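You operate a simulated robot arm through the tools that you are given. There is no shell and no other tool. Be economical: measure what you need, move in short steps, check, and stop when the job is done.

You run a simulated robot arm. Do the job below in one go: nothing can be reset, and whatever is moved stays where it is left.

Task
Smooth the hat on the lathe with the purple pad, then box it.
Fine: put the pad back, switch off before you lift the hat, close the teal hat box; leave the speed lever alone. Set down upright: pad.

The check looks at the end state, three seconds after you hand in, the way a careful person would. Anything else that was tipped, shoved, dropped, spilled or broken makes it a failure.

Robot
A 7-joint arm with a two-finger parallel gripper on a trunk, on a base that drives. Base frame: it is fixed to the floor where the robot stands at the start and does not move with it; the origin is under the middle of the robot, x ahead of it, y to its left, z up; the surface under the hand at the start is at about z = 86. Lengths are in cm, angles in rad, forces in N, time in s.
With the tool pointing down near the work surface it reaches from about 32 to 74 cm from the robot's upright axis, wherever it stands. Its first joint turns from -2.007 to 2.007 rad. Places, roughly: black size dial [50, -80, 90]; black speed lever [50, -10, 100]; blue steam button [50, -90, 90]; felt hat (32x32x11 cm) [80, 20, 100]; hat box (37x37x14 cm) [60, -150, 70]; lathe disc [80, 20, 100]; red arm [90, -130, 100]; red lathe switch [50, -10, 90]; white plunger knob [100, -130, 110]; yellow roller knob [80, -10, 100]. Payload 3.91 kg.
The tool frame sits at the grasp point between the pads (the TCP): z along the fingers, y along the line on which they close. The tips reach 3 cm beyond it. Largest opening 11 cm; finger width 2, thickness 1; the body of the gripper, 4.8 by 11.2 cm, starts 5.5 cm behind the TCP.
Orientation is told as [roll, pitch, yaw] about the base's x, y, z axes, in that order, counted from this pose: with the fingers straight down and closing along the base's y, the tool's x points along the base's -x, its y along +y and its z along -z.

Tools
- The arm moves only by the tool arm_command. Its argument "plan" is a list of rows, each an object of numbers (a shift or turn left out is 0, a gripper value left out holds the last): "dx", "dy", "dz": the shift along the base's x, y, z in m; "ax", "ay", "az": the turn, a rotation vector about the base's x, y, z in rad; "hand": the gripper command, from -1 (fully open) to 1 (shut), values between in proportion. In form: [{"dx": .., "dy": .., "dz": .., "ax": .., "ay": .., "az": .., "hand": ..}, ...]. A call has 1 to 10 rows; each row is the pose to reach, as a shift and turn from the pose commanded when the call began. A row lasts 0.2 s, in which the tool goes at most 5 cm and 0.15 rad; a call with a longer step from one row to the next is refused whole, and so is a gripper value outside its range. A pose out of reach is approached as far as the arm can. The call stops where the force on the tool passes 90 N (or 10 N more than at its start, if that is more) or the arm is blocked; 0.2 s more then pass. Each finger travels about 10.8 cm/s and halts on what it meets, pressing with about 26 N; the grip force reading is that of the motor and also rises with nothing between the fingers. The clock runs only during rows and for 0.2 s after the last one: add rows that repeat a pose to give the fingers time. It gives the time, the measured TCP pose, the force on the tool (base axes), the opening and the grip force at its end, in the units of the frame above (readings bear some noise), with the torque about the TCP (base axes, N m) and any sound that the robot's microphone picked up, and new pictures: "views" is both (left out), scene, wrist or none.
- Cameras (640 x 400 px; columns grow to the right, rows downward): "scene" is now at [1.22, 12.04, 173.31]; the picture's right is [-0.42, -0.91, 0.00], its down [-0.68, 0.32, -0.66] and it looks along [0.60, -0.28, -0.75] (base axes); focal length 249 px, centre (320, 200). "wrist" rides on the gripper at [7.2, 1.7, -10.3] in the tool frame; the picture's right is [-0.23, 0.97, 0.00], its down [-0.76, -0.18, -0.62] and it looks along [-0.61, -0.14, 0.78] (tool axes); focal length 222 px, centre (320, 200). There is no depth. A picture from a camera that has moved, and an enlarged one, comes with that camera's place and axes in the base frame and with its lens.
- slide_trunk(by): slides the trunk up (or, below 0, down) by that many cm; the arm and the scene camera ride with it, the base frame stays. It gives what a move gives, with no picture.
- drive_base(legs): drives the robot by 1 to 6 legs, each [ahead, turn to the left] in cm and rad, along the robot's own axes; the way and the turn of a leg run together, so that a leg with both is an arc; at most 150 cm and 3.142 rad a leg. The arm and the cameras ride along, it lands a little off, and it stops where it bumps. It gives what a move gives, and a new picture of the scene camera.
- head_to(pan, tilt): turns the head with the scene camera to pan (to the left, within 2.705 rad either way) and tilt (down, from -0.506 to 1.204), counted from straight ahead of the robot. It gives what a move gives, and a new picture of the scene camera.
- zoom(camera, box): a new picture of the part [left, top, right, bottom] of that camera's present view, enlarged. No time passes.
- job_done(): hands the job in; it is judged then, once.

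Work in short steps. Places have to be worked out from the pictures, the camera data and where the tool is seen: move nearer, look again, correct. Check each grasp and each placing, and mend what went wrong. You have 120 turns and 260 pictures in all, those below and enlarged ones among them. Open the gripper and draw the arm clear of the work before you hand the job in, unless the task says otherwise; then end with one line.

The tools are called after "Call:" as name(argument=value, ...) on one line, values as JSON. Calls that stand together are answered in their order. arm_command: Moves the arm, as the interface text tells. Its arguments: {"type":"object","properties":{"plan":{"type":"array","items":{"type":"object","properties":{"dx":{"type":"number"},"dy":{"type":"number"},"dz":{"type":"number"},"ax":{"type":"number"},"ay":{"type":"number"},"az":{"type":"number"},"hand":{"type":"number"}}}},"views":{"type":"string","enum":["both","scene","wrist","none"]}},"required":["plan"]} The other tools are called the same way: slide_trunk (by) slides the trunk up or down; drive_base (legs) drives the base; head_to (pan, tilt) turns the head that bears the scene camera; zoom (camera, box) takes an enlarged picture of a part of a camera's view; job_done () hands the job in.

At the start:

```text
time_s: 0.0
position: [39.7, 4.3, 138.65]
orientation: [0.001, 0.001, 0.0]
ft_force: [0.4, 0.2, 0.0]
torque: [-0.01, 0.0, 0.0]
gripper_width: 11.01
grasp_force: 0.0
trunk travel left (down, up): [-85.0, 14.0]
robot x, y, heading: [-0.2, -0.03, 0.006]
head pan, tilt: [-0.435, 0.846]
```

scene: 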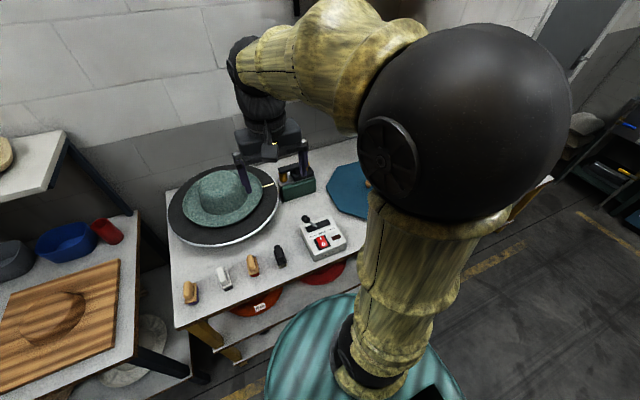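
wrist: 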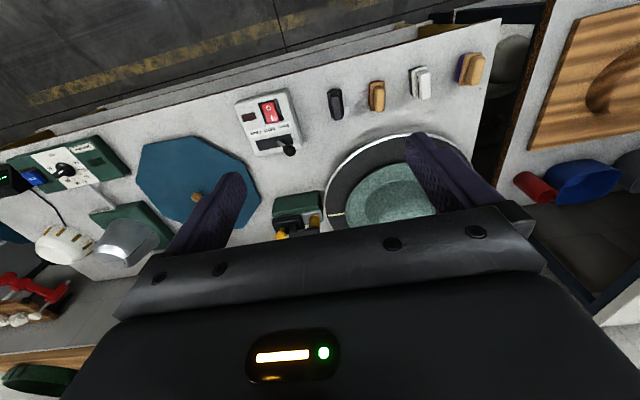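

I see the bench with the lathe, the switch box and four pads in a row. I'll zoom in to find the purple pad and read the labels.

Call:
zoom(camera="scene", box=[150, 130, 390, 320])

Call:
zoom(camera="wrist", box=[220, 30, 520, 220])

Call:
head_to(pan=-0.9, tilt=0.7)

```text
2.11 times, centred on (270, 225) of scene
camera zoom: at [1.22, 12.04, 173.31], right [-0.42, -0.91, 0.0], down [-0.68, 0.32, -0.66], along [0.6, -0.28, -0.75], focal length 524 px, centre (425, 147)
```

zoom: 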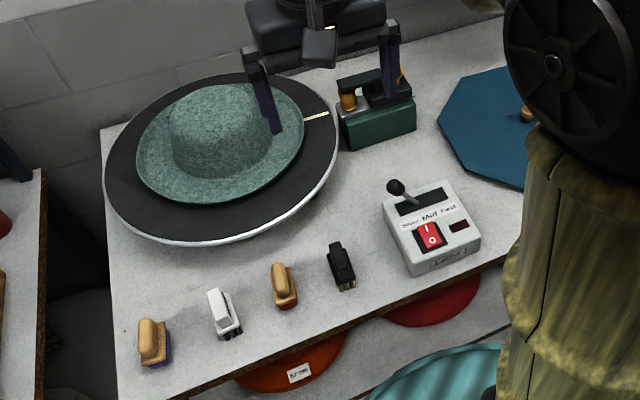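

```text
2.11 times, centred on (370, 125) of wrist
camera zoom: at [32.37, 5.92, 148.96], right [0.23, 0.97, 0.0], down [0.76, -0.18, 0.62], along [0.61, -0.14, -0.78], focal length 468 px, centre (215, 358)
```

zoom: 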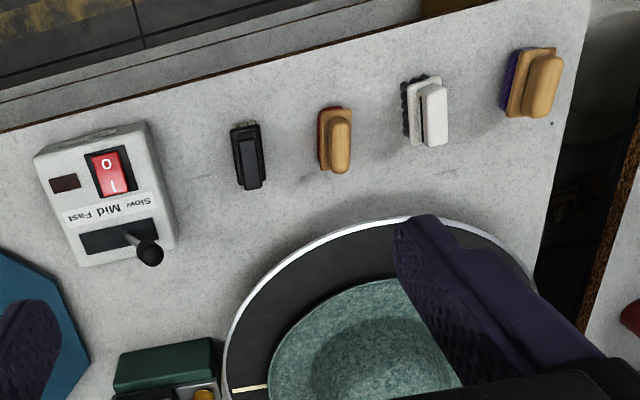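

```text
time_s: 0.9
position: [39.63, 4.26, 138.53]
orientation: [0.0, 0.0, -0.001]
ft_force: [-0.7, 0.7, 0.2]
torque: [0.01, 0.0, -0.04]
gripper_width: 10.99
grasp_force: 0.1
trunk travel left (down, up): [-85.0, 14.0]
robot x, y, heading: [-0.09, -0.05, -0.002]
head pan, tilt: [-0.901, 0.7]
camera scene: at [-0.6, 8.69, 174.51], right [-0.78, -0.62, 0.0], down [-0.4, 0.5, -0.76], along [0.48, -0.6, -0.64], focal length 249 px, centre (320, 200)
```

scene: 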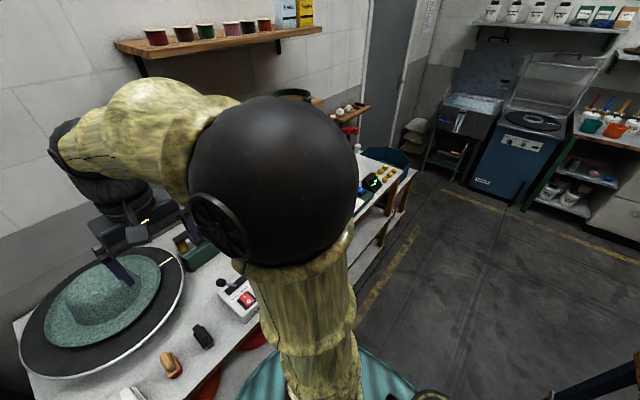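

The purple-soled pad is the leftmost one. Next I'll look toward the hat box at about [60,-150,70].

Call:
head_to(pan=-1.35, tilt=0.6)

```text
time_s: 1.8
position: [39.64, 4.19, 138.57]
orientation: [-0.001, 0.0, 0.001]
ft_force: [-0.1, -1.2, -0.2]
torque: [0.01, 0.03, -0.03]
gripper_width: 11.0
grasp_force: 0.1
trunk travel left (down, up): [-85.0, 14.0]
robot x, y, heading: [-0.07, 0.17, 0.004]
head pan, tilt: [-1.349, 0.6]
camera scene: at [-3.93, 6.72, 175.37], right [-0.98, -0.22, 0.0], down [-0.12, 0.55, -0.82], along [0.18, -0.8, -0.57], focal length 249 px, centre (320, 200)
```

scene: 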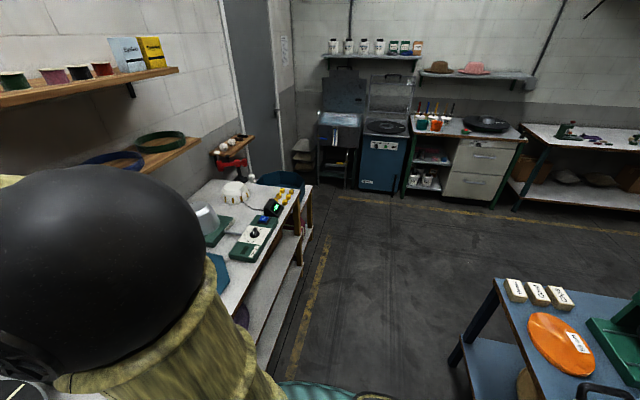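

Call:
zoom(camera="scene", box=[180, 120, 340, 240])

```text
3.33 times, centred on (260, 180) of scene
camera zoom: at [-3.93, 6.72, 175.37], right [-0.98, -0.22, 0.0], down [-0.12, 0.55, -0.82], along [0.18, -0.8, -0.57], focal length 830 px, centre (520, 267)
```

zoom: 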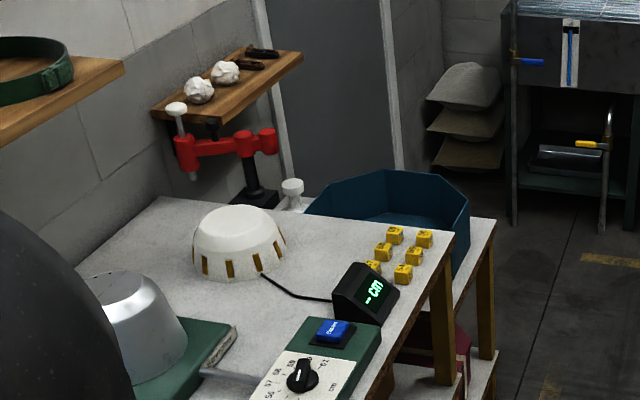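

The hat box is the open blue octagonal box beyond the bench's end, and its lid is the blue octagon on the lathe bench. I'll move the hand over the switch box to look closer, shutting the fingers for pressing.

Call:
arm_command(plan=[{"dx": 0.01, "dy": -0.025, "dz": -0.04, "hand": 1}, {"dx": 0.01, "dy": -0.05, "dz": -0.08}, {"dx": 0.01, "dy": -0.075, "dz": -0.12}, {"dx": 0.01, "dy": -0.1, "dz": -0.16}, {"dx": 0.01, "dy": -0.125, "dz": -0.2}, {"dx": 0.01, "dy": -0.143, "dz": -0.24}, {"dx": 0.01, "dy": -0.143, "dz": -0.24}], views="wrist")

Call:
head_to(pan=-0.1, tilt=0.9)

```text
time_s: 3.4
position: [40.71, -9.97, 114.71]
orientation: [0.001, 0.0, -0.002]
ft_force: [0.0, 0.3, 0.0]
torque: [0.01, -0.03, -0.02]
gripper_width: 0.02
grasp_force: 25.9
trunk travel left (down, up): [-85.0, 14.0]
robot x, y, heading: [0.48, -0.05, -0.006]
head pan, tilt: [-1.349, 0.6]
camera wrist: at [33.44, -8.39, 125.04], right [0.23, 0.97, 0.0], down [0.76, -0.18, 0.62], along [0.61, -0.14, -0.78], focal length 222 px, centre (320, 200)
```

wrist: 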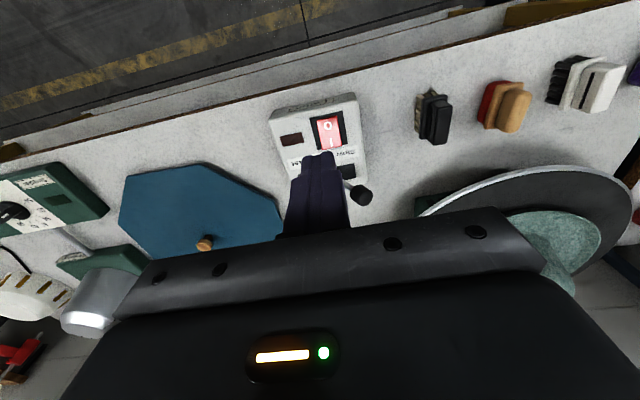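

```text
time_s: 4.8
position: [40.92, -10.07, 114.61]
orientation: [0.0, 0.002, -0.001]
ft_force: [-0.2, -0.3, 0.0]
torque: [0.01, 0.01, -0.03]
gripper_width: 0.01
grasp_force: 26.3
trunk travel left (down, up): [-85.0, 14.0]
robot x, y, heading: [-0.04, -0.14, -0.001]
head pan, tilt: [-0.099, 0.901]
camera scene: at [1.63, 14.57, 172.9], right [-0.1, -0.99, 0.0], down [-0.78, 0.08, -0.62], along [0.62, -0.06, -0.78], focal length 249 px, centre (320, 200)
```

scene: 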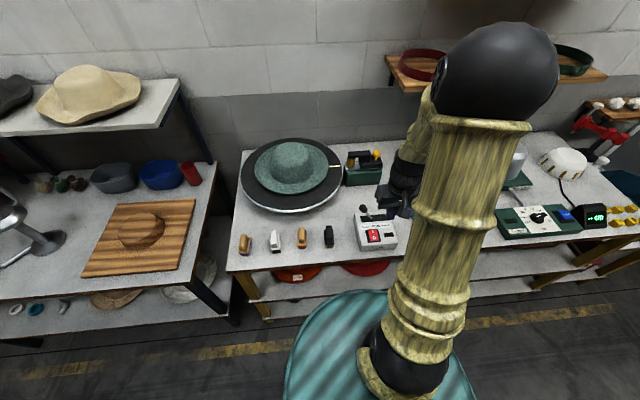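

Good view. I'll zoom in on the switch from both cameras to triangulate it.

Call:
zoom(camera="scene", box=[330, 180, 430, 260])

Call:
zoom(camera="wrist", box=[250, 80, 400, 220])

Call:
zoom(camera="scene", box=[220, 130, 380, 260])

```text
5.00 times, centred on (380, 220) of scene
camera zoom: at [1.63, 14.57, 172.9], right [-0.1, -0.99, 0.0], down [-0.78, 0.08, -0.62], along [0.62, -0.06, -0.78], focal length 1245 px, centre (20, 100)
```

zoom: 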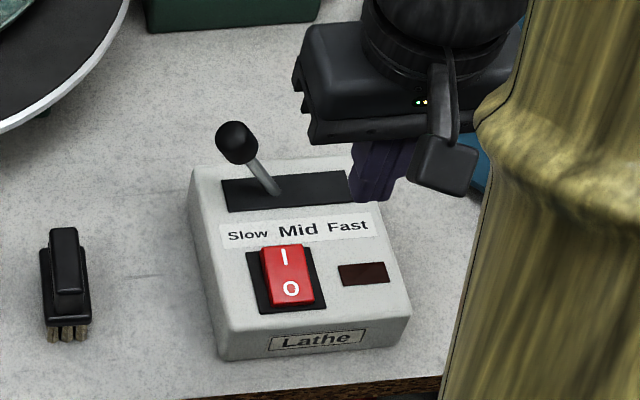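

```text
2.86 times, centred on (325, 150) of wrist
camera zoom: at [33.52, -8.43, 125.05], right [0.23, 0.97, 0.0], down [0.76, -0.18, 0.62], along [0.61, -0.14, -0.78], focal length 635 px, centre (306, 343)
```

zoom: 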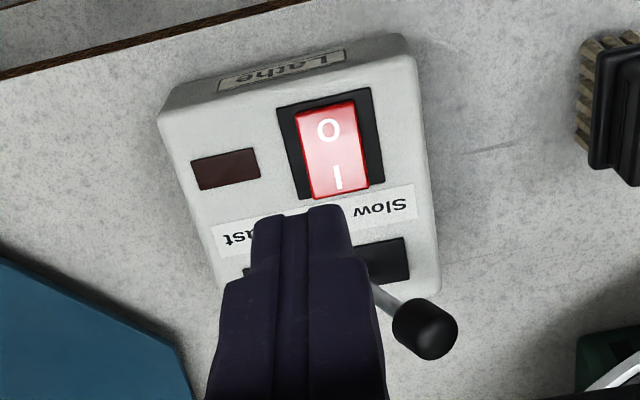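

```text
3.08 times, centred on (300, 195) of scene
camera zoom: at [1.63, 14.57, 172.9], right [-0.1, -0.99, 0.0], down [-0.78, 0.08, -0.62], along [0.62, -0.06, -0.78], focal length 766 px, centre (382, 215)
```

zoom: 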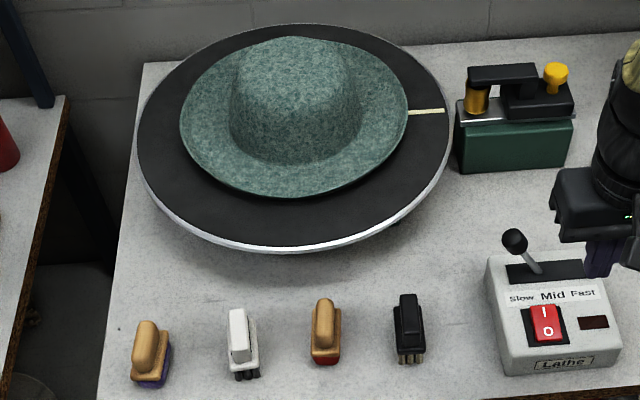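

The lever is at Slow and the rocker's "I" half is at about [48.3,-9.6,93]. I'll go above it and check before pressing.

Call:
arm_command(plan=[{"dx": 0.03, "dz": -0.03}, {"dx": 0.06, "dz": -0.06}, {"dx": 0.076, "dy": 0.002, "dz": -0.1}, {"dx": 0.076, "dy": 0.002, "dz": -0.135}, {"dx": 0.076, "dy": 0.002, "dz": -0.135}], views="none")

Call:
zoom(camera="scene", box=[330, 180, 430, 260])

Call:
zoom(camera="wrist", box=[220, 50, 420, 230])

```text
time_s: 6.0
position: [48.34, -9.8, 101.02]
orientation: [0.0, 0.0, 0.0]
ft_force: [-0.3, -0.1, -0.8]
torque: [-0.01, 0.01, -0.02]
gripper_width: 0.0
grasp_force: 25.6
trunk travel left (down, up): [-85.0, 14.0]
robot x, y, heading: [-0.27, 0.15, -0.002]
head pan, tilt: [-0.099, 0.901]
```

```text
5.00 times, centred on (380, 220) of scene
camera zoom: at [1.63, 14.6, 172.89], right [-0.1, -1.0, 0.0], down [-0.78, 0.08, -0.62], along [0.62, -0.06, -0.78], focal length 1245 px, centre (20, 100)
```

zoom: 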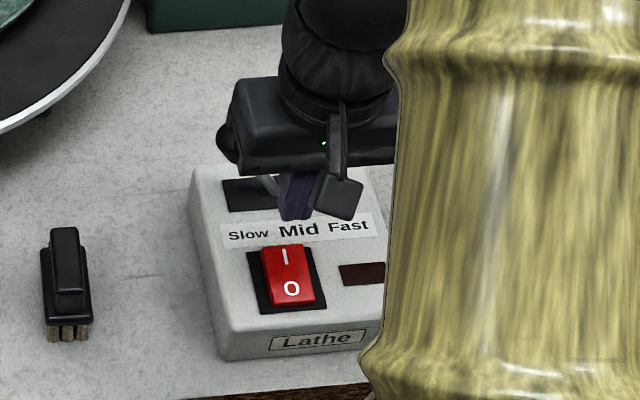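

```text
2.22 times, centred on (320, 140) of wrist
camera zoom: at [41.1, -8.1, 111.44], right [0.23, 0.97, 0.0], down [0.76, -0.18, 0.62], along [0.61, -0.14, -0.78], focal length 494 px, centre (320, 333)
```

zoom: 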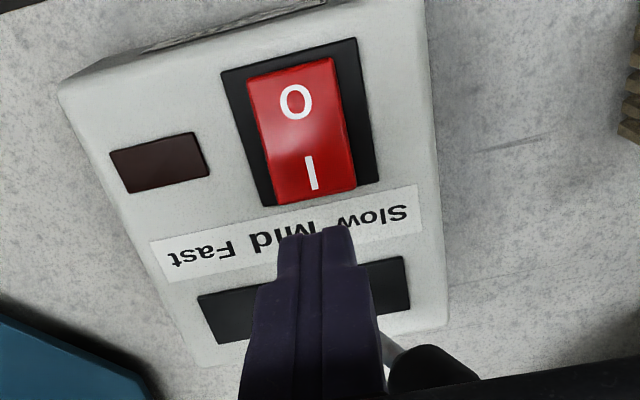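

The "I" half is at about [47.9,-9.8,93.5] and the tips are at [48.3,-9.8,98]. I'll press down in small steps.

Call:
arm_command(plan=[{"dz": -0.02}, {"dz": -0.035}, {"dz": -0.042}, {"dz": -0.047}, {"dz": -0.052}, {"dz": -0.052}], views="wrist")

Call:
zoom(camera="scene", box=[220, 130, 420, 260])

```text
time_s: 7.4
position: [48.34, -9.73, 95.87]
orientation: [0.001, 0.0, -0.002]
ft_force: [0.3, 0.1, 0.7]
torque: [0.01, -0.01, 0.05]
gripper_width: 0.0
grasp_force: 26.3
trunk travel left (down, up): [-85.0, 14.0]
robot x, y, heading: [0.24, 0.1, -0.005]
head pan, tilt: [-0.099, 0.901]
camera wrist: at [41.07, -8.13, 106.23], right [0.23, 0.97, 0.0], down [0.76, -0.18, 0.62], along [0.61, -0.14, -0.78], focal length 222 px, centre (320, 200)
```

wrist: 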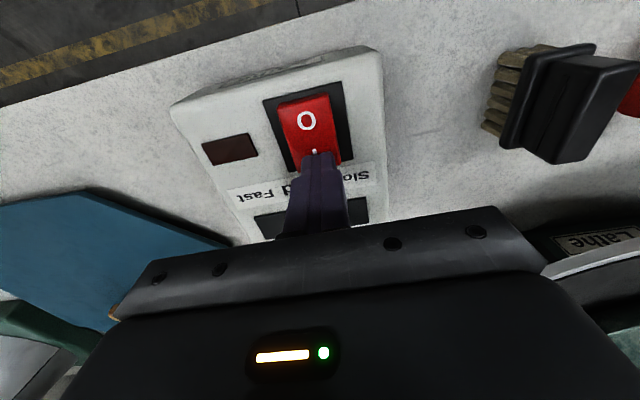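

```text
3.08 times, centred on (320, 195) of scene
camera zoom: at [1.63, 14.59, 172.89], right [-0.1, -1.0, 0.0], down [-0.78, 0.08, -0.62], along [0.62, -0.06, -0.78], focal length 766 px, centre (320, 215)
```

zoom: 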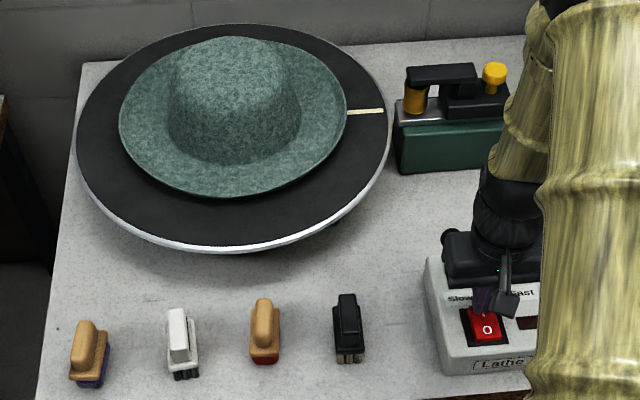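

No contact yet, so I'll keep pressing in smaller steps.

Call:
arm_command(plan=[{"dx": -0.003, "dz": -0.003}, {"dx": -0.003, "dz": -0.006}, {"dx": -0.003, "dz": -0.009}, {"dx": -0.003, "dz": -0.012}], views="wrist")

```text
time_s: 8.4
position: [48.29, -9.75, 95.72]
orientation: [-0.003, -0.02, 0.001]
ft_force: [-8.4, 4.4, 45.6]
torque: [0.14, 0.69, 0.02]
gripper_width: 0.02
grasp_force: 25.7
trunk travel left (down, up): [-85.0, 14.0]
robot x, y, heading: [-0.36, 0.05, -0.005]
head pan, tilt: [-0.099, 0.901]
stopped in row 4: the force on the tool passed its limit at 95 N (the readings are from after the stop); the commanded pose is now the measured one
camera wrist: at [40.82, -8.14, 105.91], right [0.23, 0.97, 0.0], down [0.75, -0.17, 0.64], along [0.62, -0.14, -0.77], focal length 222 px, centre (320, 200)
```

wrist: 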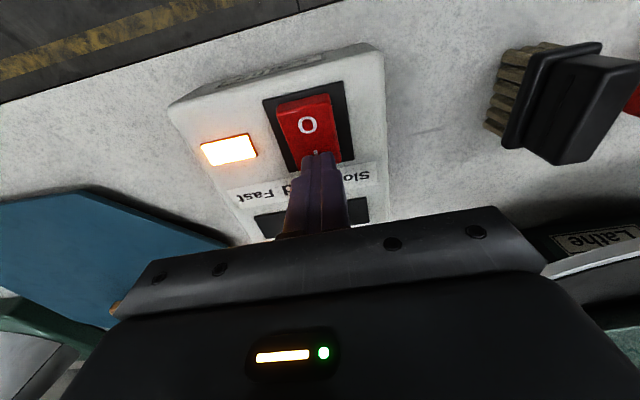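

The lamp is lit, so the lathe is on. I'll raise the hand and go over the purple pad at about [49,38], opening the fingers.

Call:
arm_command(plan=[{"dz": 0.04, "ay": 0.02}, {"dz": 0.09, "ay": 0.02, "dx": -0.02}, {"dz": 0.13, "ay": 0.02, "dx": -0.04}, {"dz": 0.15, "dy": 0.04, "ay": 0.02, "dx": -0.04}, {"dz": 0.15, "dy": 0.09, "ay": 0.02, "dx": -0.04}, {"dz": 0.15, "dy": 0.14, "ay": 0.02, "dx": -0.04, "hand": -1}, {"dz": 0.15, "dy": 0.19, "ay": 0.02, "dx": -0.04}, {"dz": 0.15, "dy": 0.24, "ay": 0.02, "dx": -0.04}, {"dz": 0.15, "dy": 0.29, "ay": 0.02, "dx": -0.04}, {"dz": 0.15, "dy": 0.34, "ay": 0.02, "dx": -0.04}], views="scene")

Call:
arm_command(plan=[{"dy": 0.05}, {"dy": 0.1, "dz": -0.02}, {"dy": 0.13, "dz": -0.06}, {"dy": 0.13, "dz": -0.06}], views="both")

```text
refused: row 2 steps farther than a row can; nothing moved
```

```text
refused: row 2 steps farther than a row can; nothing moved
```

The call was refused because its steps were too long. I'll resend it with shorter ones.

Call:
arm_command(plan=[{"dz": 0.04, "ay": 0.02}, {"dz": 0.08, "ay": 0.02, "dx": -0.02}, {"dz": 0.12, "ay": 0.02, "dx": -0.04}, {"dz": 0.15, "dy": 0.03, "ay": 0.02, "dx": -0.04}, {"dz": 0.15, "dy": 0.079, "ay": 0.02, "dx": -0.04}, {"dz": 0.15, "dy": 0.128, "ay": 0.02, "dx": -0.04, "hand": -1}, {"dz": 0.15, "dy": 0.177, "ay": 0.02, "dx": -0.04}, {"dz": 0.15, "dy": 0.226, "ay": 0.02, "dx": -0.04}, {"dz": 0.15, "dy": 0.275, "ay": 0.02, "dx": -0.04}, {"dz": 0.15, "dy": 0.324, "ay": 0.02, "dx": -0.04}], views="none")

Call:
arm_command(plan=[{"dy": 0.045}, {"dy": 0.09, "dz": -0.01}, {"dy": 0.13, "dz": -0.03}, {"dy": 0.15, "dz": -0.06}, {"dy": 0.15, "dz": -0.06}], views="both")

```text
time_s: 10.6
position: [44.7, 22.66, 109.92]
orientation: [-0.003, 0.005, 0.0]
ft_force: [0.8, 0.1, 0.4]
torque: [0.0, 0.01, -0.03]
gripper_width: 11.03
grasp_force: 0.1
trunk travel left (down, up): [-85.0, 14.0]
robot x, y, heading: [-0.17, 0.09, -0.002]
head pan, tilt: [-0.099, 0.901]
```

```text
time_s: 11.8
position: [44.43, 37.57, 104.16]
orientation: [-0.002, 0.005, 0.0]
ft_force: [0.8, -0.4, -0.1]
torque: [0.0, -0.01, -0.02]
gripper_width: 11.0
grasp_force: 0.0
trunk travel left (down, up): [-85.0, 14.0]
robot x, y, heading: [-0.23, -0.11, -0.0]
head pan, tilt: [-0.099, 0.901]
camera scene: at [1.58, 14.58, 172.9], right [-0.1, -1.0, 0.0], down [-0.78, 0.08, -0.62], along [0.62, -0.06, -0.78], focal length 249 px, centre (320, 200)
camera wrist: at [37.18, 39.21, 114.54], right [0.23, 0.97, 0.0], down [0.76, -0.18, 0.62], along [0.6, -0.14, -0.78], focal length 222 px, centre (320, 200)
```

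scene: 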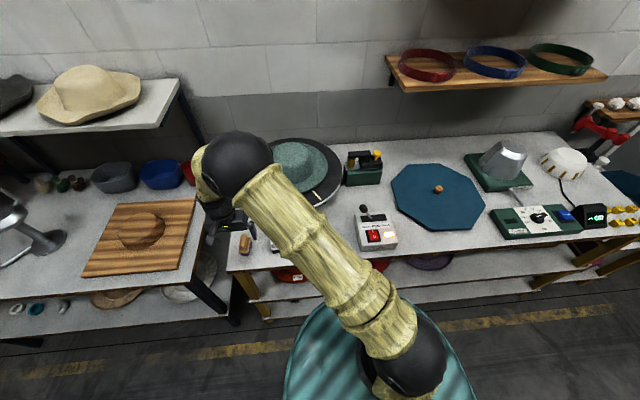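
wrist: 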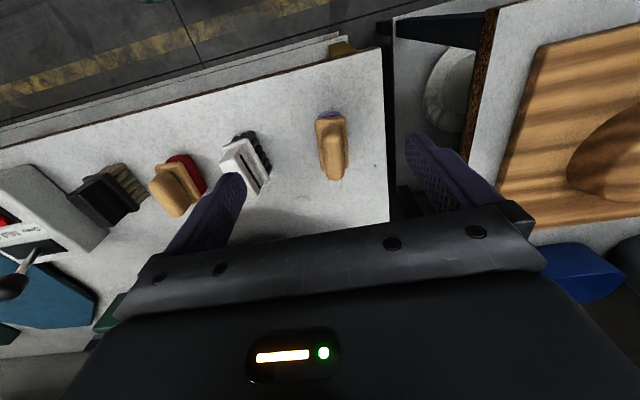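

Call:
zoom(camera="wrist", box=[260, 80, 420, 220])

Call:
zoom(camera="scene", box=[200, 200, 300, 270])

```text
2.86 times, centred on (340, 150) of wrist
camera zoom: at [37.18, 39.21, 114.54], right [0.23, 0.97, 0.0], down [0.76, -0.18, 0.62], along [0.6, -0.14, -0.78], focal length 635 px, centre (263, 343)
```

zoom: 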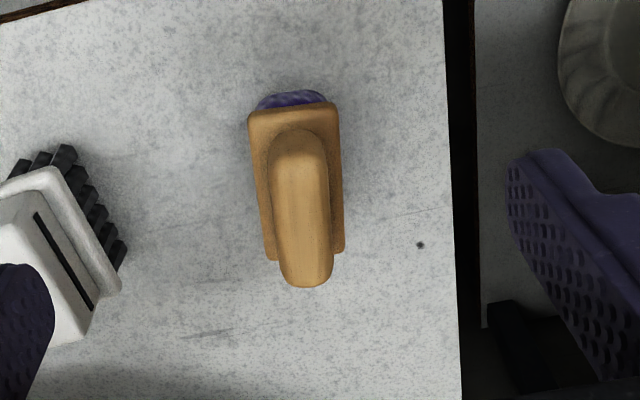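

```text
5.71 times, centred on (250, 235) of scene
camera zoom: at [1.58, 14.58, 172.9], right [-0.1, -1.0, 0.0], down [-0.78, 0.08, -0.62], along [0.62, -0.06, -0.78], focal length 1423 px, centre (720, 0)
```

zoom: 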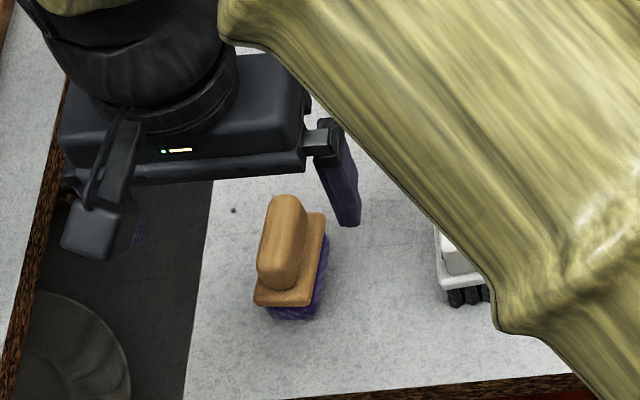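

The pad handle is centred near [49,38.2], its top is at about z 93 and it is turned about -0.1 rad. I'll move over it with the fingers partly closed and look again.

Call:
arm_command(plan=[{"dx": 0.02, "dy": 0.003, "dz": -0.02, "az": -0.09, "hand": -0.35}, {"dx": 0.045, "dy": 0.006, "dz": -0.05, "az": -0.09}, {"dx": 0.045, "dy": 0.006, "dz": -0.06, "az": -0.09}, {"dx": 0.045, "dy": 0.006, "dz": -0.06, "az": -0.09}], views="none")

Call:
zoom(camera="wrist", box=[220, 80, 420, 230])

Call:
zoom(camera="scene", box=[200, 200, 300, 270])

```text
time_s: 12.8
position: [49.02, 38.2, 98.19]
orientation: [-0.002, 0.006, -0.088]
ft_force: [-0.6, 0.7, 0.0]
torque: [0.0, -0.01, 0.01]
gripper_width: 7.44
grasp_force: 0.0
trunk travel left (down, up): [-85.0, 14.0]
robot x, y, heading: [-0.08, 0.15, 0.002]
head pan, tilt: [-0.099, 0.901]
```

```text
2.67 times, centred on (320, 155) of wrist
camera zoom: at [42.01, 40.36, 108.6], right [0.31, 0.95, 0.0], down [0.75, -0.24, 0.62], along [0.59, -0.2, -0.78], focal length 592 px, centre (320, 320)
```

zoom: 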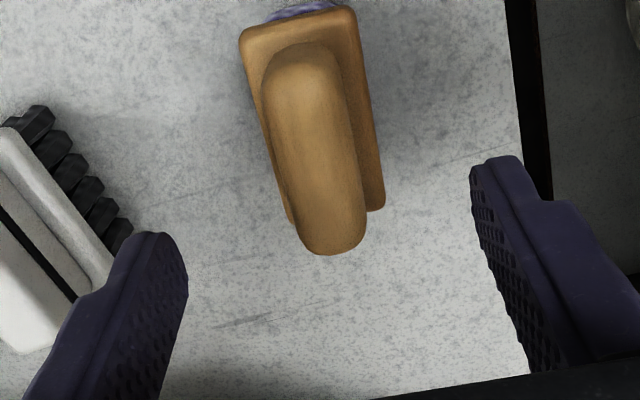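

```text
5.71 times, centred on (250, 235) of scene
camera zoom: at [1.67, 14.6, 172.89], right [-0.1, -1.0, 0.0], down [-0.78, 0.08, -0.62], along [0.62, -0.06, -0.78], focal length 1423 px, centre (720, 0)
```

zoom: 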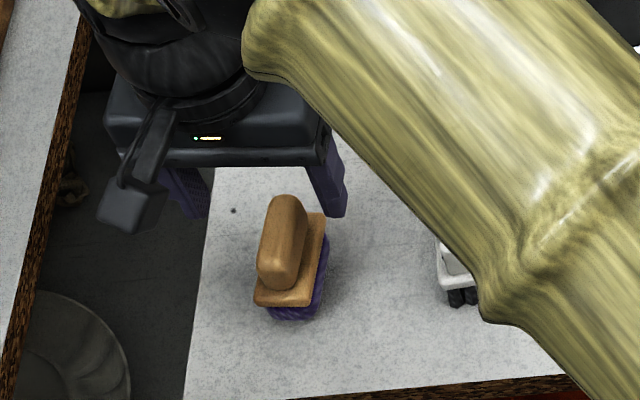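

The handle centre is [48.6,38.1] with yaw about -0.14. I'll descend beside it to a tip height of about 90.3 and check before closing.

Call:
arm_command(plan=[{"dx": -0.003, "dz": -0.02, "az": -0.05}, {"dx": -0.003, "dz": -0.04, "az": -0.05}, {"dx": -0.003, "dz": -0.049, "az": -0.05}, {"dx": -0.003, "dz": -0.049, "az": -0.05}], views="none")

Call:
zoom(camera="wrist", box=[200, 80, 440, 260])

Call:
zoom(camera="scene", box=[200, 200, 300, 270])

```text
time_s: 13.8
position: [48.69, 38.01, 93.22]
orientation: [-0.001, 0.006, -0.137]
ft_force: [-0.7, -0.6, -0.4]
torque: [0.02, 0.02, -0.01]
gripper_width: 7.41
grasp_force: 0.1
trunk travel left (down, up): [-85.0, 14.0]
robot x, y, heading: [0.32, -0.1, -0.0]
head pan, tilt: [-0.099, 0.901]
```

```text
2.22 times, centred on (320, 170) of wrist
camera zoom: at [41.81, 40.72, 103.65], right [0.36, 0.93, 0.0], down [0.73, -0.28, 0.62], along [0.58, -0.23, -0.78], focal length 494 px, centre (320, 267)
```

zoom: 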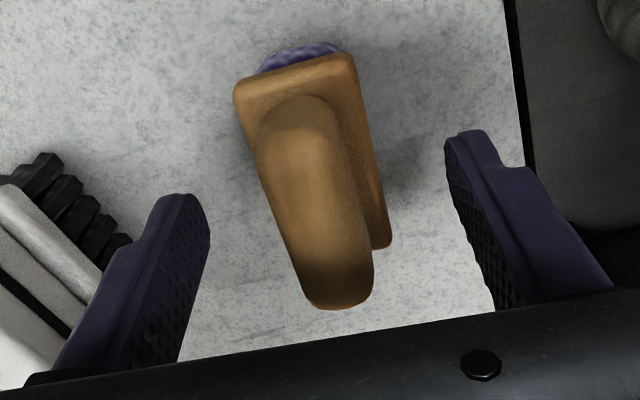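

```text
5.71 times, centred on (250, 235) of scene
camera zoom: at [1.62, 14.6, 172.89], right [-0.1, -1.0, 0.0], down [-0.78, 0.08, -0.62], along [0.62, -0.06, -0.78], focal length 1423 px, centre (720, 0)
```

zoom: 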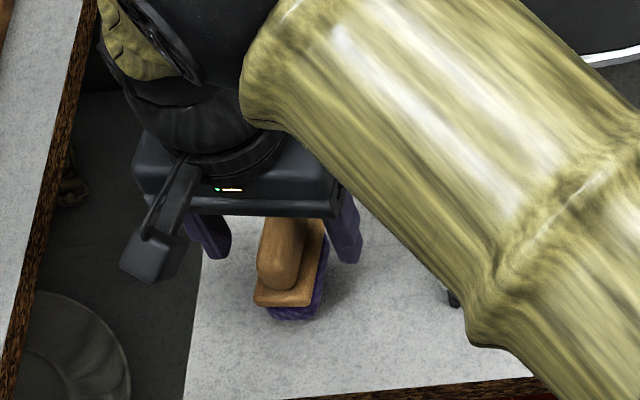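

Aligned. I'll trim the yaw and close on the handle.

Call:
arm_command(plan=[{"dx": -0.003, "dy": 0.001, "az": -0.045}, {"dx": -0.003, "dy": 0.001, "az": -0.045, "hand": 0.3}, {"dx": -0.003, "dy": 0.001, "az": -0.045, "hand": 1}, {"dx": -0.003, "dy": 0.001, "az": -0.045, "hand": 1}, {"dx": -0.003, "dy": 0.001, "az": -0.045, "hand": 1}], views="none")

Call:
zoom(camera="wrist", box=[200, 80, 440, 260])

```text
time_s: 15.0
position: [48.46, 38.15, 93.33]
orientation: [-0.003, 0.004, -0.183]
ft_force: [0.2, -0.6, 0.4]
torque: [-0.02, -0.1, -0.01]
gripper_width: 2.17
grasp_force: 26.0
trunk travel left (down, up): [-85.0, 14.0]
robot x, y, heading: [0.31, 0.13, 0.005]
head pan, tilt: [-0.099, 0.901]
```

```text
2.22 times, centred on (320, 170) of wrist
camera zoom: at [41.65, 41.16, 103.65], right [0.4, 0.92, 0.0], down [0.72, -0.31, 0.62], along [0.57, -0.25, -0.78], focal length 494 px, centre (320, 267)
```

zoom: 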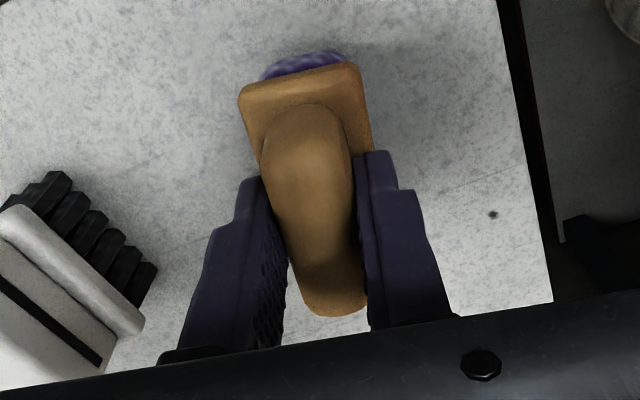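

I have the handle gripped at 2.17 cm. I'll lift the pad straight up and swing it toward the near-right side of the hat, clear of the disc, turning it tangential (yaw about -60°).

Call:
arm_command(plan=[{"dz": 0.02, "hand": 1}, {"dz": 0.06}, {"dz": 0.1}, {"dz": 0.15}, {"dz": 0.2}, {"dz": 0.23, "dy": -0.03, "az": -0.14}, {"dz": 0.25, "dy": -0.07, "az": -0.28}, {"dz": 0.25, "dy": -0.115, "az": -0.42}, {"dz": 0.25, "dy": -0.16, "az": -0.56}, {"dz": 0.25, "dy": -0.205, "az": -0.7}], views="scene")

```text
time_s: 17.2
position: [48.5, 17.7, 118.54]
orientation: [0.0, 0.003, -0.886]
ft_force: [0.3, -1.1, -0.7]
torque: [0.02, 0.04, -0.03]
gripper_width: 2.16
grasp_force: 26.2
trunk travel left (down, up): [-85.0, 14.0]
robot x, y, heading: [-0.0, -0.16, -0.004]
head pan, tilt: [-0.099, 0.901]
camera scene: at [1.65, 14.44, 172.91], right [-0.1, -1.0, 0.0], down [-0.78, 0.08, -0.62], along [0.62, -0.06, -0.78], focal length 249 px, centre (320, 200)
```

scene: 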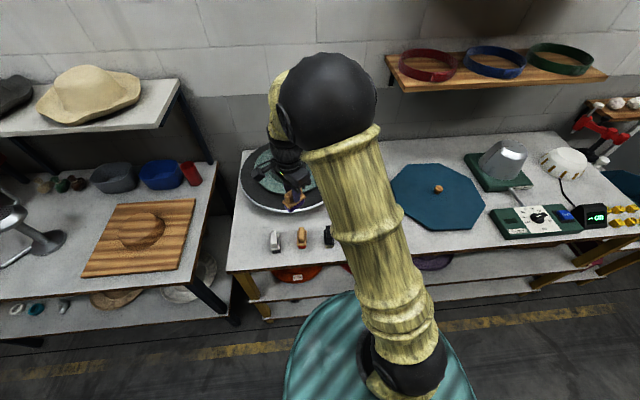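

Call:
arm_command(plan=[{"dx": 0.04, "dy": -0.02, "az": -0.1}, {"dx": 0.08, "dy": -0.045, "az": -0.16}, {"dx": 0.1, "dy": -0.055, "az": -0.16}, {"dx": 0.1, "dy": -0.055, "az": -0.16}], views="both")

Call:
zoom(camera="scene", box=[220, 120, 380, 260])

```text
time_s: 18.2
position: [58.33, 12.33, 118.3]
orientation: [-0.003, 0.005, -1.045]
ft_force: [-0.2, 0.2, -0.3]
torque: [0.02, 0.0, -0.02]
gripper_width: 2.16
grasp_force: 25.7
trunk travel left (down, up): [-85.0, 14.0]
robot x, y, heading: [0.29, -0.07, -0.0]
head pan, tilt: [-0.099, 0.901]
camera scene: at [1.57, 14.63, 172.89], right [-0.1, -1.0, 0.0], down [-0.78, 0.08, -0.62], along [0.62, -0.06, -0.78], focal length 249 px, centre (320, 200)
camera wrist: at [56.2, 19.38, 128.71], right [0.96, 0.29, 0.0], down [0.23, -0.75, 0.62], along [0.18, -0.59, -0.78], focal length 222 px, centre (320, 200)
```

scene: 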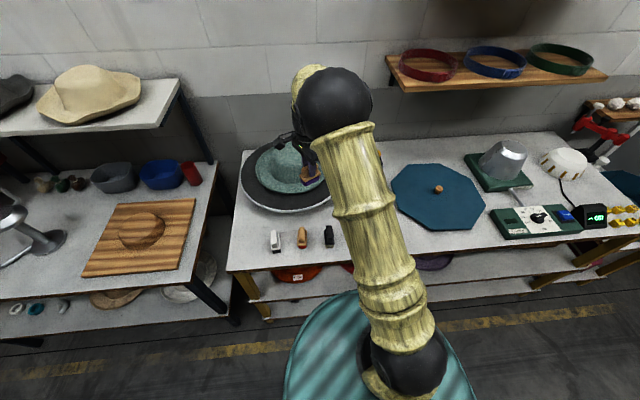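
wrist: 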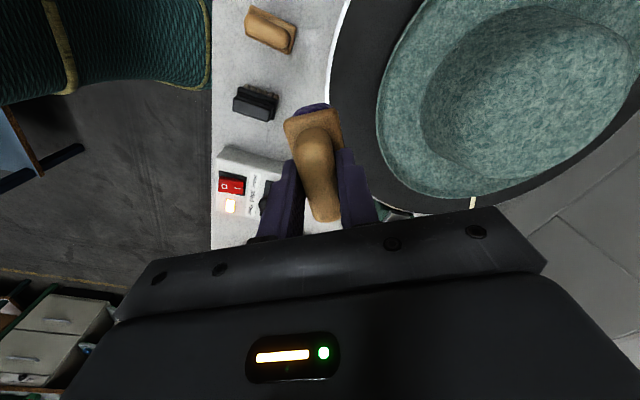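

```text
2.86 times, centred on (300, 190) of scene
camera zoom: at [1.57, 14.63, 172.89], right [-0.1, -1.0, 0.0], down [-0.78, 0.08, -0.62], along [0.62, -0.06, -0.78], focal length 711 px, centre (377, 229)
```

zoom: 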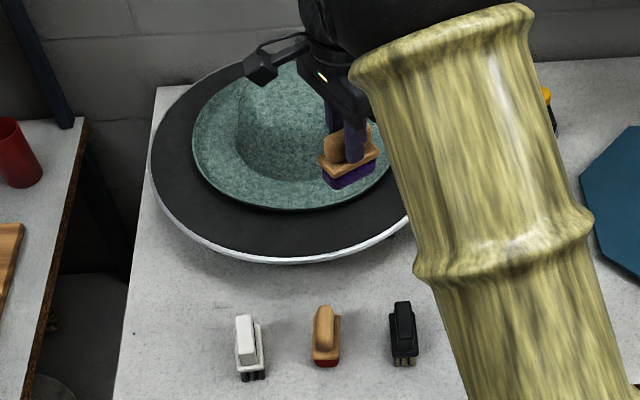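

Wrist view shows the brim exposed at radius about 10–15.5 around [79.3,19]. I'll move the pad over the middle of the brim at [68,12.5] and lower it part way.

Call:
arm_command(plan=[{"dx": 0.045}, {"dx": 0.08}, {"dx": 0.097, "dy": 0.002}, {"dx": 0.097, "dy": 0.002, "dz": -0.03}, {"dx": 0.097, "dy": 0.002, "dz": -0.06}, {"dx": 0.097, "dy": 0.002, "dz": -0.06}], views="both")

Call:
zoom(camera="scene", box=[220, 120, 380, 260])

```text
time_s: 19.6
position: [68.21, 12.55, 112.23]
orientation: [-0.004, 0.005, -1.043]
ft_force: [-0.1, -0.3, -0.1]
torque: [0.04, 0.01, -0.01]
gripper_width: 2.15
grasp_force: 26.2
trunk travel left (down, up): [-85.0, 14.0]
robot x, y, heading: [-0.2, 0.12, -0.002]
head pan, tilt: [-0.099, 0.901]
camera scene: at [1.6, 14.58, 172.9], right [-0.1, -1.0, 0.0], down [-0.78, 0.08, -0.62], along [0.62, -0.06, -0.78], focal length 249 px, centre (320, 200)
camera wrist: at [66.03, 19.48, 122.67], right [0.96, 0.29, 0.0], down [0.23, -0.75, 0.62], along [0.18, -0.59, -0.78], focal length 222 px, centre (320, 200)
```

scene: 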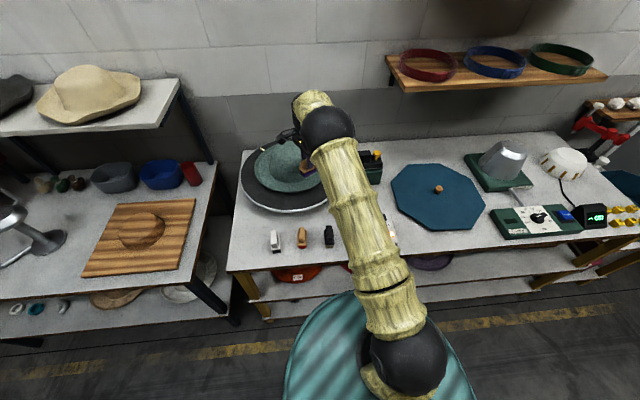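
wrist: 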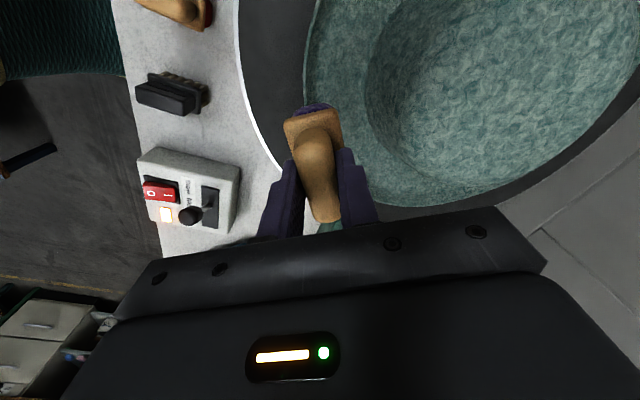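

```text
2.86 times, centred on (300, 190) of scene
camera zoom: at [1.6, 14.58, 172.9], right [-0.1, -1.0, 0.0], down [-0.78, 0.08, -0.62], along [0.62, -0.06, -0.78], focal length 711 px, centre (377, 229)
```

zoom: 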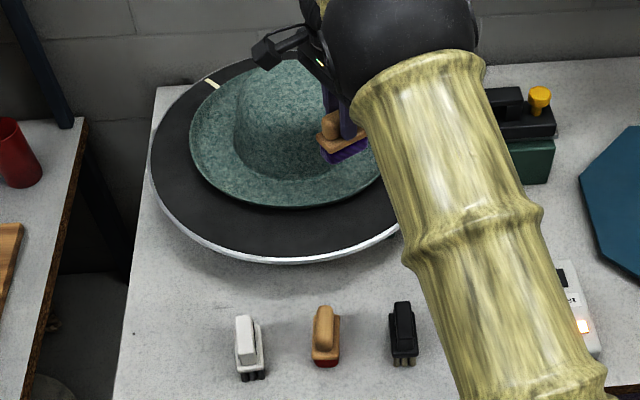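

The pad is over the brim with its sole at about z 105. I'll lower it slowly, watching the force.

Call:
arm_command(plan=[{"dz": -0.008}, {"dz": -0.014}, {"dz": -0.02}, {"dz": -0.024}, {"dz": -0.028}], views="wrist")

Call:
zoom(camera="scene", box=[240, 120, 340, 200])

```text
time_s: 20.8
position: [68.15, 12.38, 109.58]
orientation: [-0.002, 0.005, -1.043]
ft_force: [0.7, 0.8, -1.0]
torque: [0.0, -0.01, 0.01]
gripper_width: 2.16
grasp_force: 26.0
trunk travel left (down, up): [-85.0, 14.0]
robot x, y, heading: [0.09, -0.08, 0.002]
head pan, tilt: [-0.099, 0.901]
camera wrist: at [66.0, 19.42, 119.9], right [0.96, 0.29, 0.0], down [0.23, -0.75, 0.62], along [0.18, -0.59, -0.78], focal length 222 px, centre (320, 200)
```

wrist: 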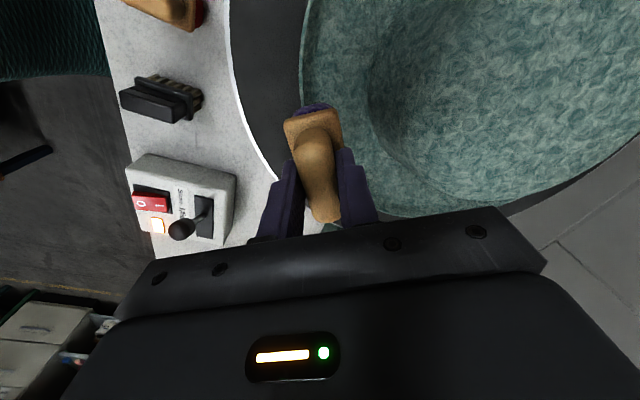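

```text
5.00 times, centred on (290, 160) of scene
camera zoom: at [1.66, 14.6, 172.89], right [-0.1, -1.0, 0.0], down [-0.78, 0.08, -0.62], along [0.62, -0.06, -0.78], focal length 1245 px, centre (470, 400)
```

zoom: 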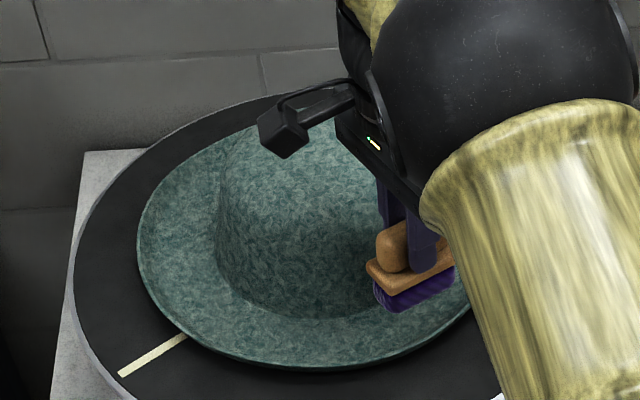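

No contact yet. I'll keep lowering in small steps, moving slightly outward.

Call:
arm_command(plan=[{"dx": -0.005, "dy": -0.003, "dz": -0.004}, {"dx": -0.005, "dy": -0.003, "dz": -0.008}, {"dx": -0.005, "dy": -0.003, "dz": -0.012}], views="none")

Call:
zoom(camera="scene", box=[240, 120, 340, 200])

```text
time_s: 21.6
position: [67.69, 12.14, 108.3]
orientation: [-0.003, 0.005, -1.043]
ft_force: [0.8, 0.0, -1.2]
torque: [0.02, -0.01, 0.02]
gripper_width: 2.15
grasp_force: 26.5
trunk travel left (down, up): [-85.0, 14.0]
robot x, y, heading: [-0.35, 0.15, -0.001]
head pan, tilt: [-0.099, 0.901]
```

```text
5.00 times, centred on (290, 160) of scene
camera zoom: at [1.66, 14.59, 172.89], right [-0.1, -1.0, 0.0], down [-0.78, 0.08, -0.62], along [0.62, -0.06, -0.78], focal length 1245 px, centre (470, 400)
```

zoom: 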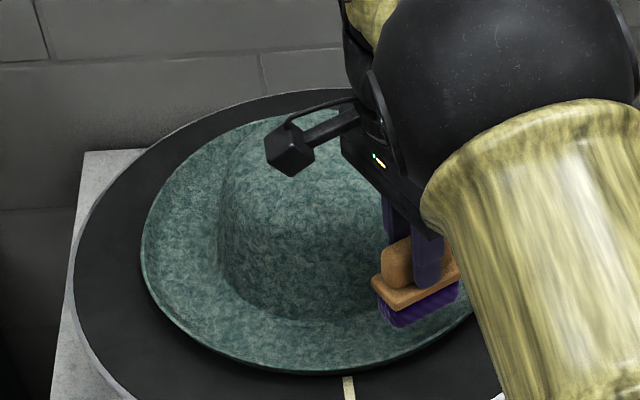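

Call:
arm_command(plan=[{"dz": -0.004}, {"dz": -0.008}, {"dz": -0.011}], views="none")

Call:
zoom(camera="scene", box=[240, 120, 340, 200])

```text
time_s: 22.4
position: [67.57, 12.08, 107.35]
orientation: [-0.004, 0.004, -1.044]
ft_force: [0.5, -0.2, -0.2]
torque: [0.03, -0.02, 0.02]
gripper_width: 2.16
grasp_force: 26.1
trunk travel left (down, up): [-85.0, 14.0]
robot x, y, heading: [0.05, -0.29, -0.0]
head pan, tilt: [-0.099, 0.901]
```

```text
5.00 times, centred on (290, 160) of scene
camera zoom: at [1.66, 14.6, 172.89], right [-0.1, -1.0, 0.0], down [-0.78, 0.08, -0.62], along [0.62, -0.06, -0.78], focal length 1245 px, centre (470, 400)
```

zoom: 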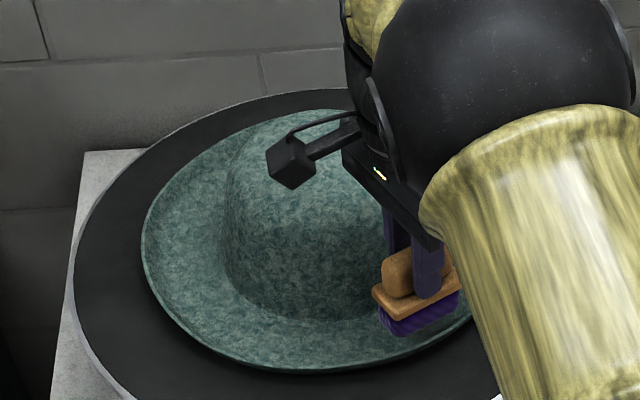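

Call:
arm_command(plan=[{"dz": -0.004}, {"dz": -0.008}, {"dz": -0.012}], views="none")

Call:
zoom(camera="scene", box=[240, 120, 340, 200])

```text
time_s: 23.2
position: [67.63, 12.05, 106.11]
orientation: [-0.005, 0.004, -1.043]
ft_force: [-0.2, -0.3, -0.5]
torque: [0.0, 0.01, -0.01]
gripper_width: 2.18
grasp_force: 26.0
trunk travel left (down, up): [-85.0, 14.0]
robot x, y, heading: [0.08, -0.1, -0.004]
head pan, tilt: [-0.099, 0.901]
```

```text
5.00 times, centred on (290, 160) of scene
camera zoom: at [1.67, 14.6, 172.89], right [-0.1, -1.0, 0.0], down [-0.78, 0.08, -0.62], along [0.62, -0.06, -0.78], focal length 1245 px, centre (470, 400)
```

zoom: 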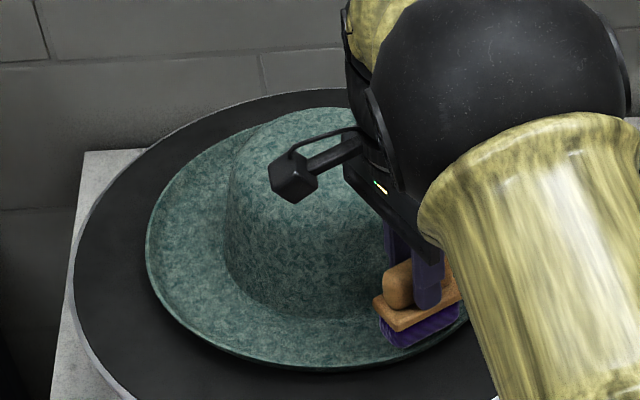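

Call:
arm_command(plan=[{"dz": -0.004}, {"dz": -0.007}, {"dz": -0.01}], views="none")

Call:
zoom(camera="scene", box=[240, 120, 340, 200])

Call:
zoom(camera="wrist", box=[220, 80, 420, 240])

```text
time_s: 24.0
position: [67.58, 11.87, 105.82]
orientation: [0.008, 0.001, -1.046]
ft_force: [5.5, -9.3, 42.0]
torque: [-0.91, -0.18, -0.27]
gripper_width: 2.16
grasp_force: 26.2
trunk travel left (down, up): [-85.0, 14.0]
robot x, y, heading: [-0.3, -0.08, 0.002]
head pan, tilt: [-0.099, 0.901]
```

```text
5.00 times, centred on (290, 160) of scene
camera zoom: at [1.17, 14.33, 172.98], right [-0.1, -0.99, 0.0], down [-0.78, 0.08, -0.62], along [0.62, -0.06, -0.78], focal length 1245 px, centre (470, 400)
```

zoom: 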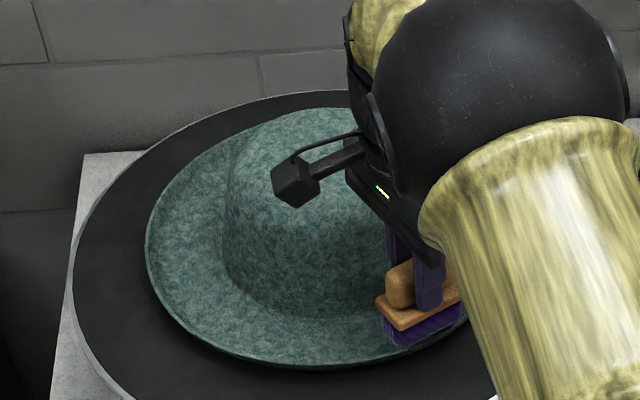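

```text
2.50 times, centred on (320, 160) of wrist
camera zoom: at [65.32, 18.87, 116.17], right [0.96, 0.29, 0.01], down [0.22, -0.75, 0.62], along [0.19, -0.59, -0.78], focal length 555 px, centre (320, 300)
```

zoom: 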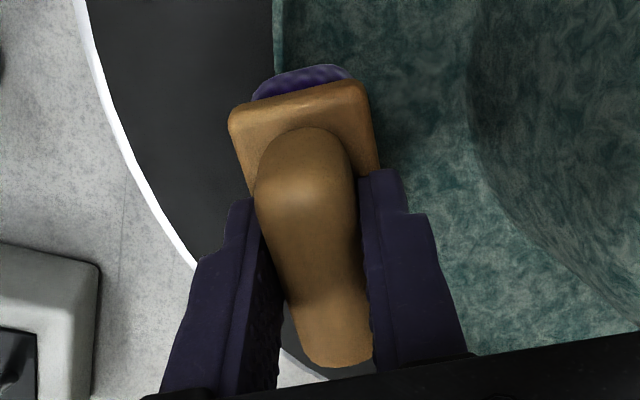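

Contact on the outer brim at 42 N, which is a bit hard. I'll ease off to about 15 N, slide inward over the brim and hold while the lathe turns.

Call:
arm_command(plan=[{"dz": 0.004}, {"dz": 0.004, "dx": 0.006, "dy": 0.004}, {"dz": 0.004, "dx": 0.013, "dy": 0.008}, {"dz": 0.004, "dx": 0.013, "dy": 0.008}, {"dz": 0.004, "dx": 0.013, "dy": 0.008}, {"dz": 0.004, "dx": 0.013, "dy": 0.008}, {"dz": 0.004, "dx": 0.013, "dy": 0.008}, {"dz": 0.004, "dx": 0.013, "dy": 0.008}], views="none")

Call:
zoom(camera="scene", box=[240, 120, 340, 200])

Call:
zoom(camera="wrist", box=[220, 80, 420, 240])

```text
time_s: 25.8
position: [68.76, 12.87, 105.82]
orientation: [-0.002, 0.003, -1.043]
ft_force: [-2.0, -10.6, 17.3]
torque: [-0.49, 0.42, 0.21]
gripper_width: 2.18
grasp_force: 25.7
trunk travel left (down, up): [-85.0, 14.0]
robot x, y, heading: [-0.36, 0.29, 0.002]
head pan, tilt: [-0.099, 0.901]
```

```text
5.00 times, centred on (290, 160) of scene
camera zoom: at [1.38, 14.38, 172.91], right [-0.1, -1.0, 0.0], down [-0.78, 0.08, -0.62], along [0.62, -0.06, -0.78], focal length 1245 px, centre (470, 400)
```

zoom: 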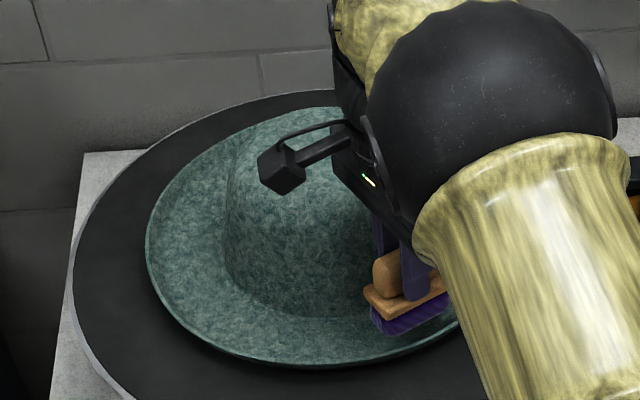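

```text
2.50 times, centred on (320, 160) of wrist
camera zoom: at [66.62, 19.83, 116.18], right [0.96, 0.29, 0.0], down [0.23, -0.75, 0.62], along [0.18, -0.59, -0.78], focal length 555 px, centre (320, 300)
```

zoom: 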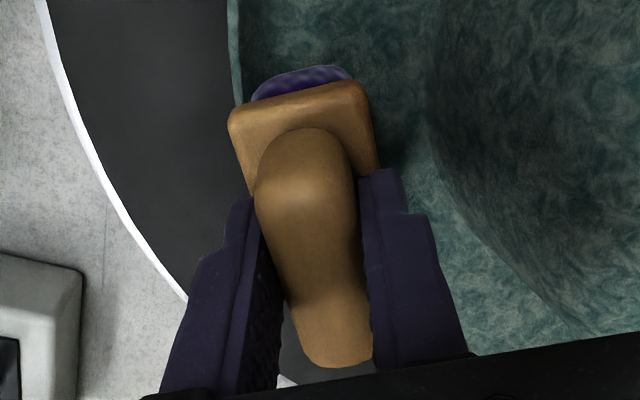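

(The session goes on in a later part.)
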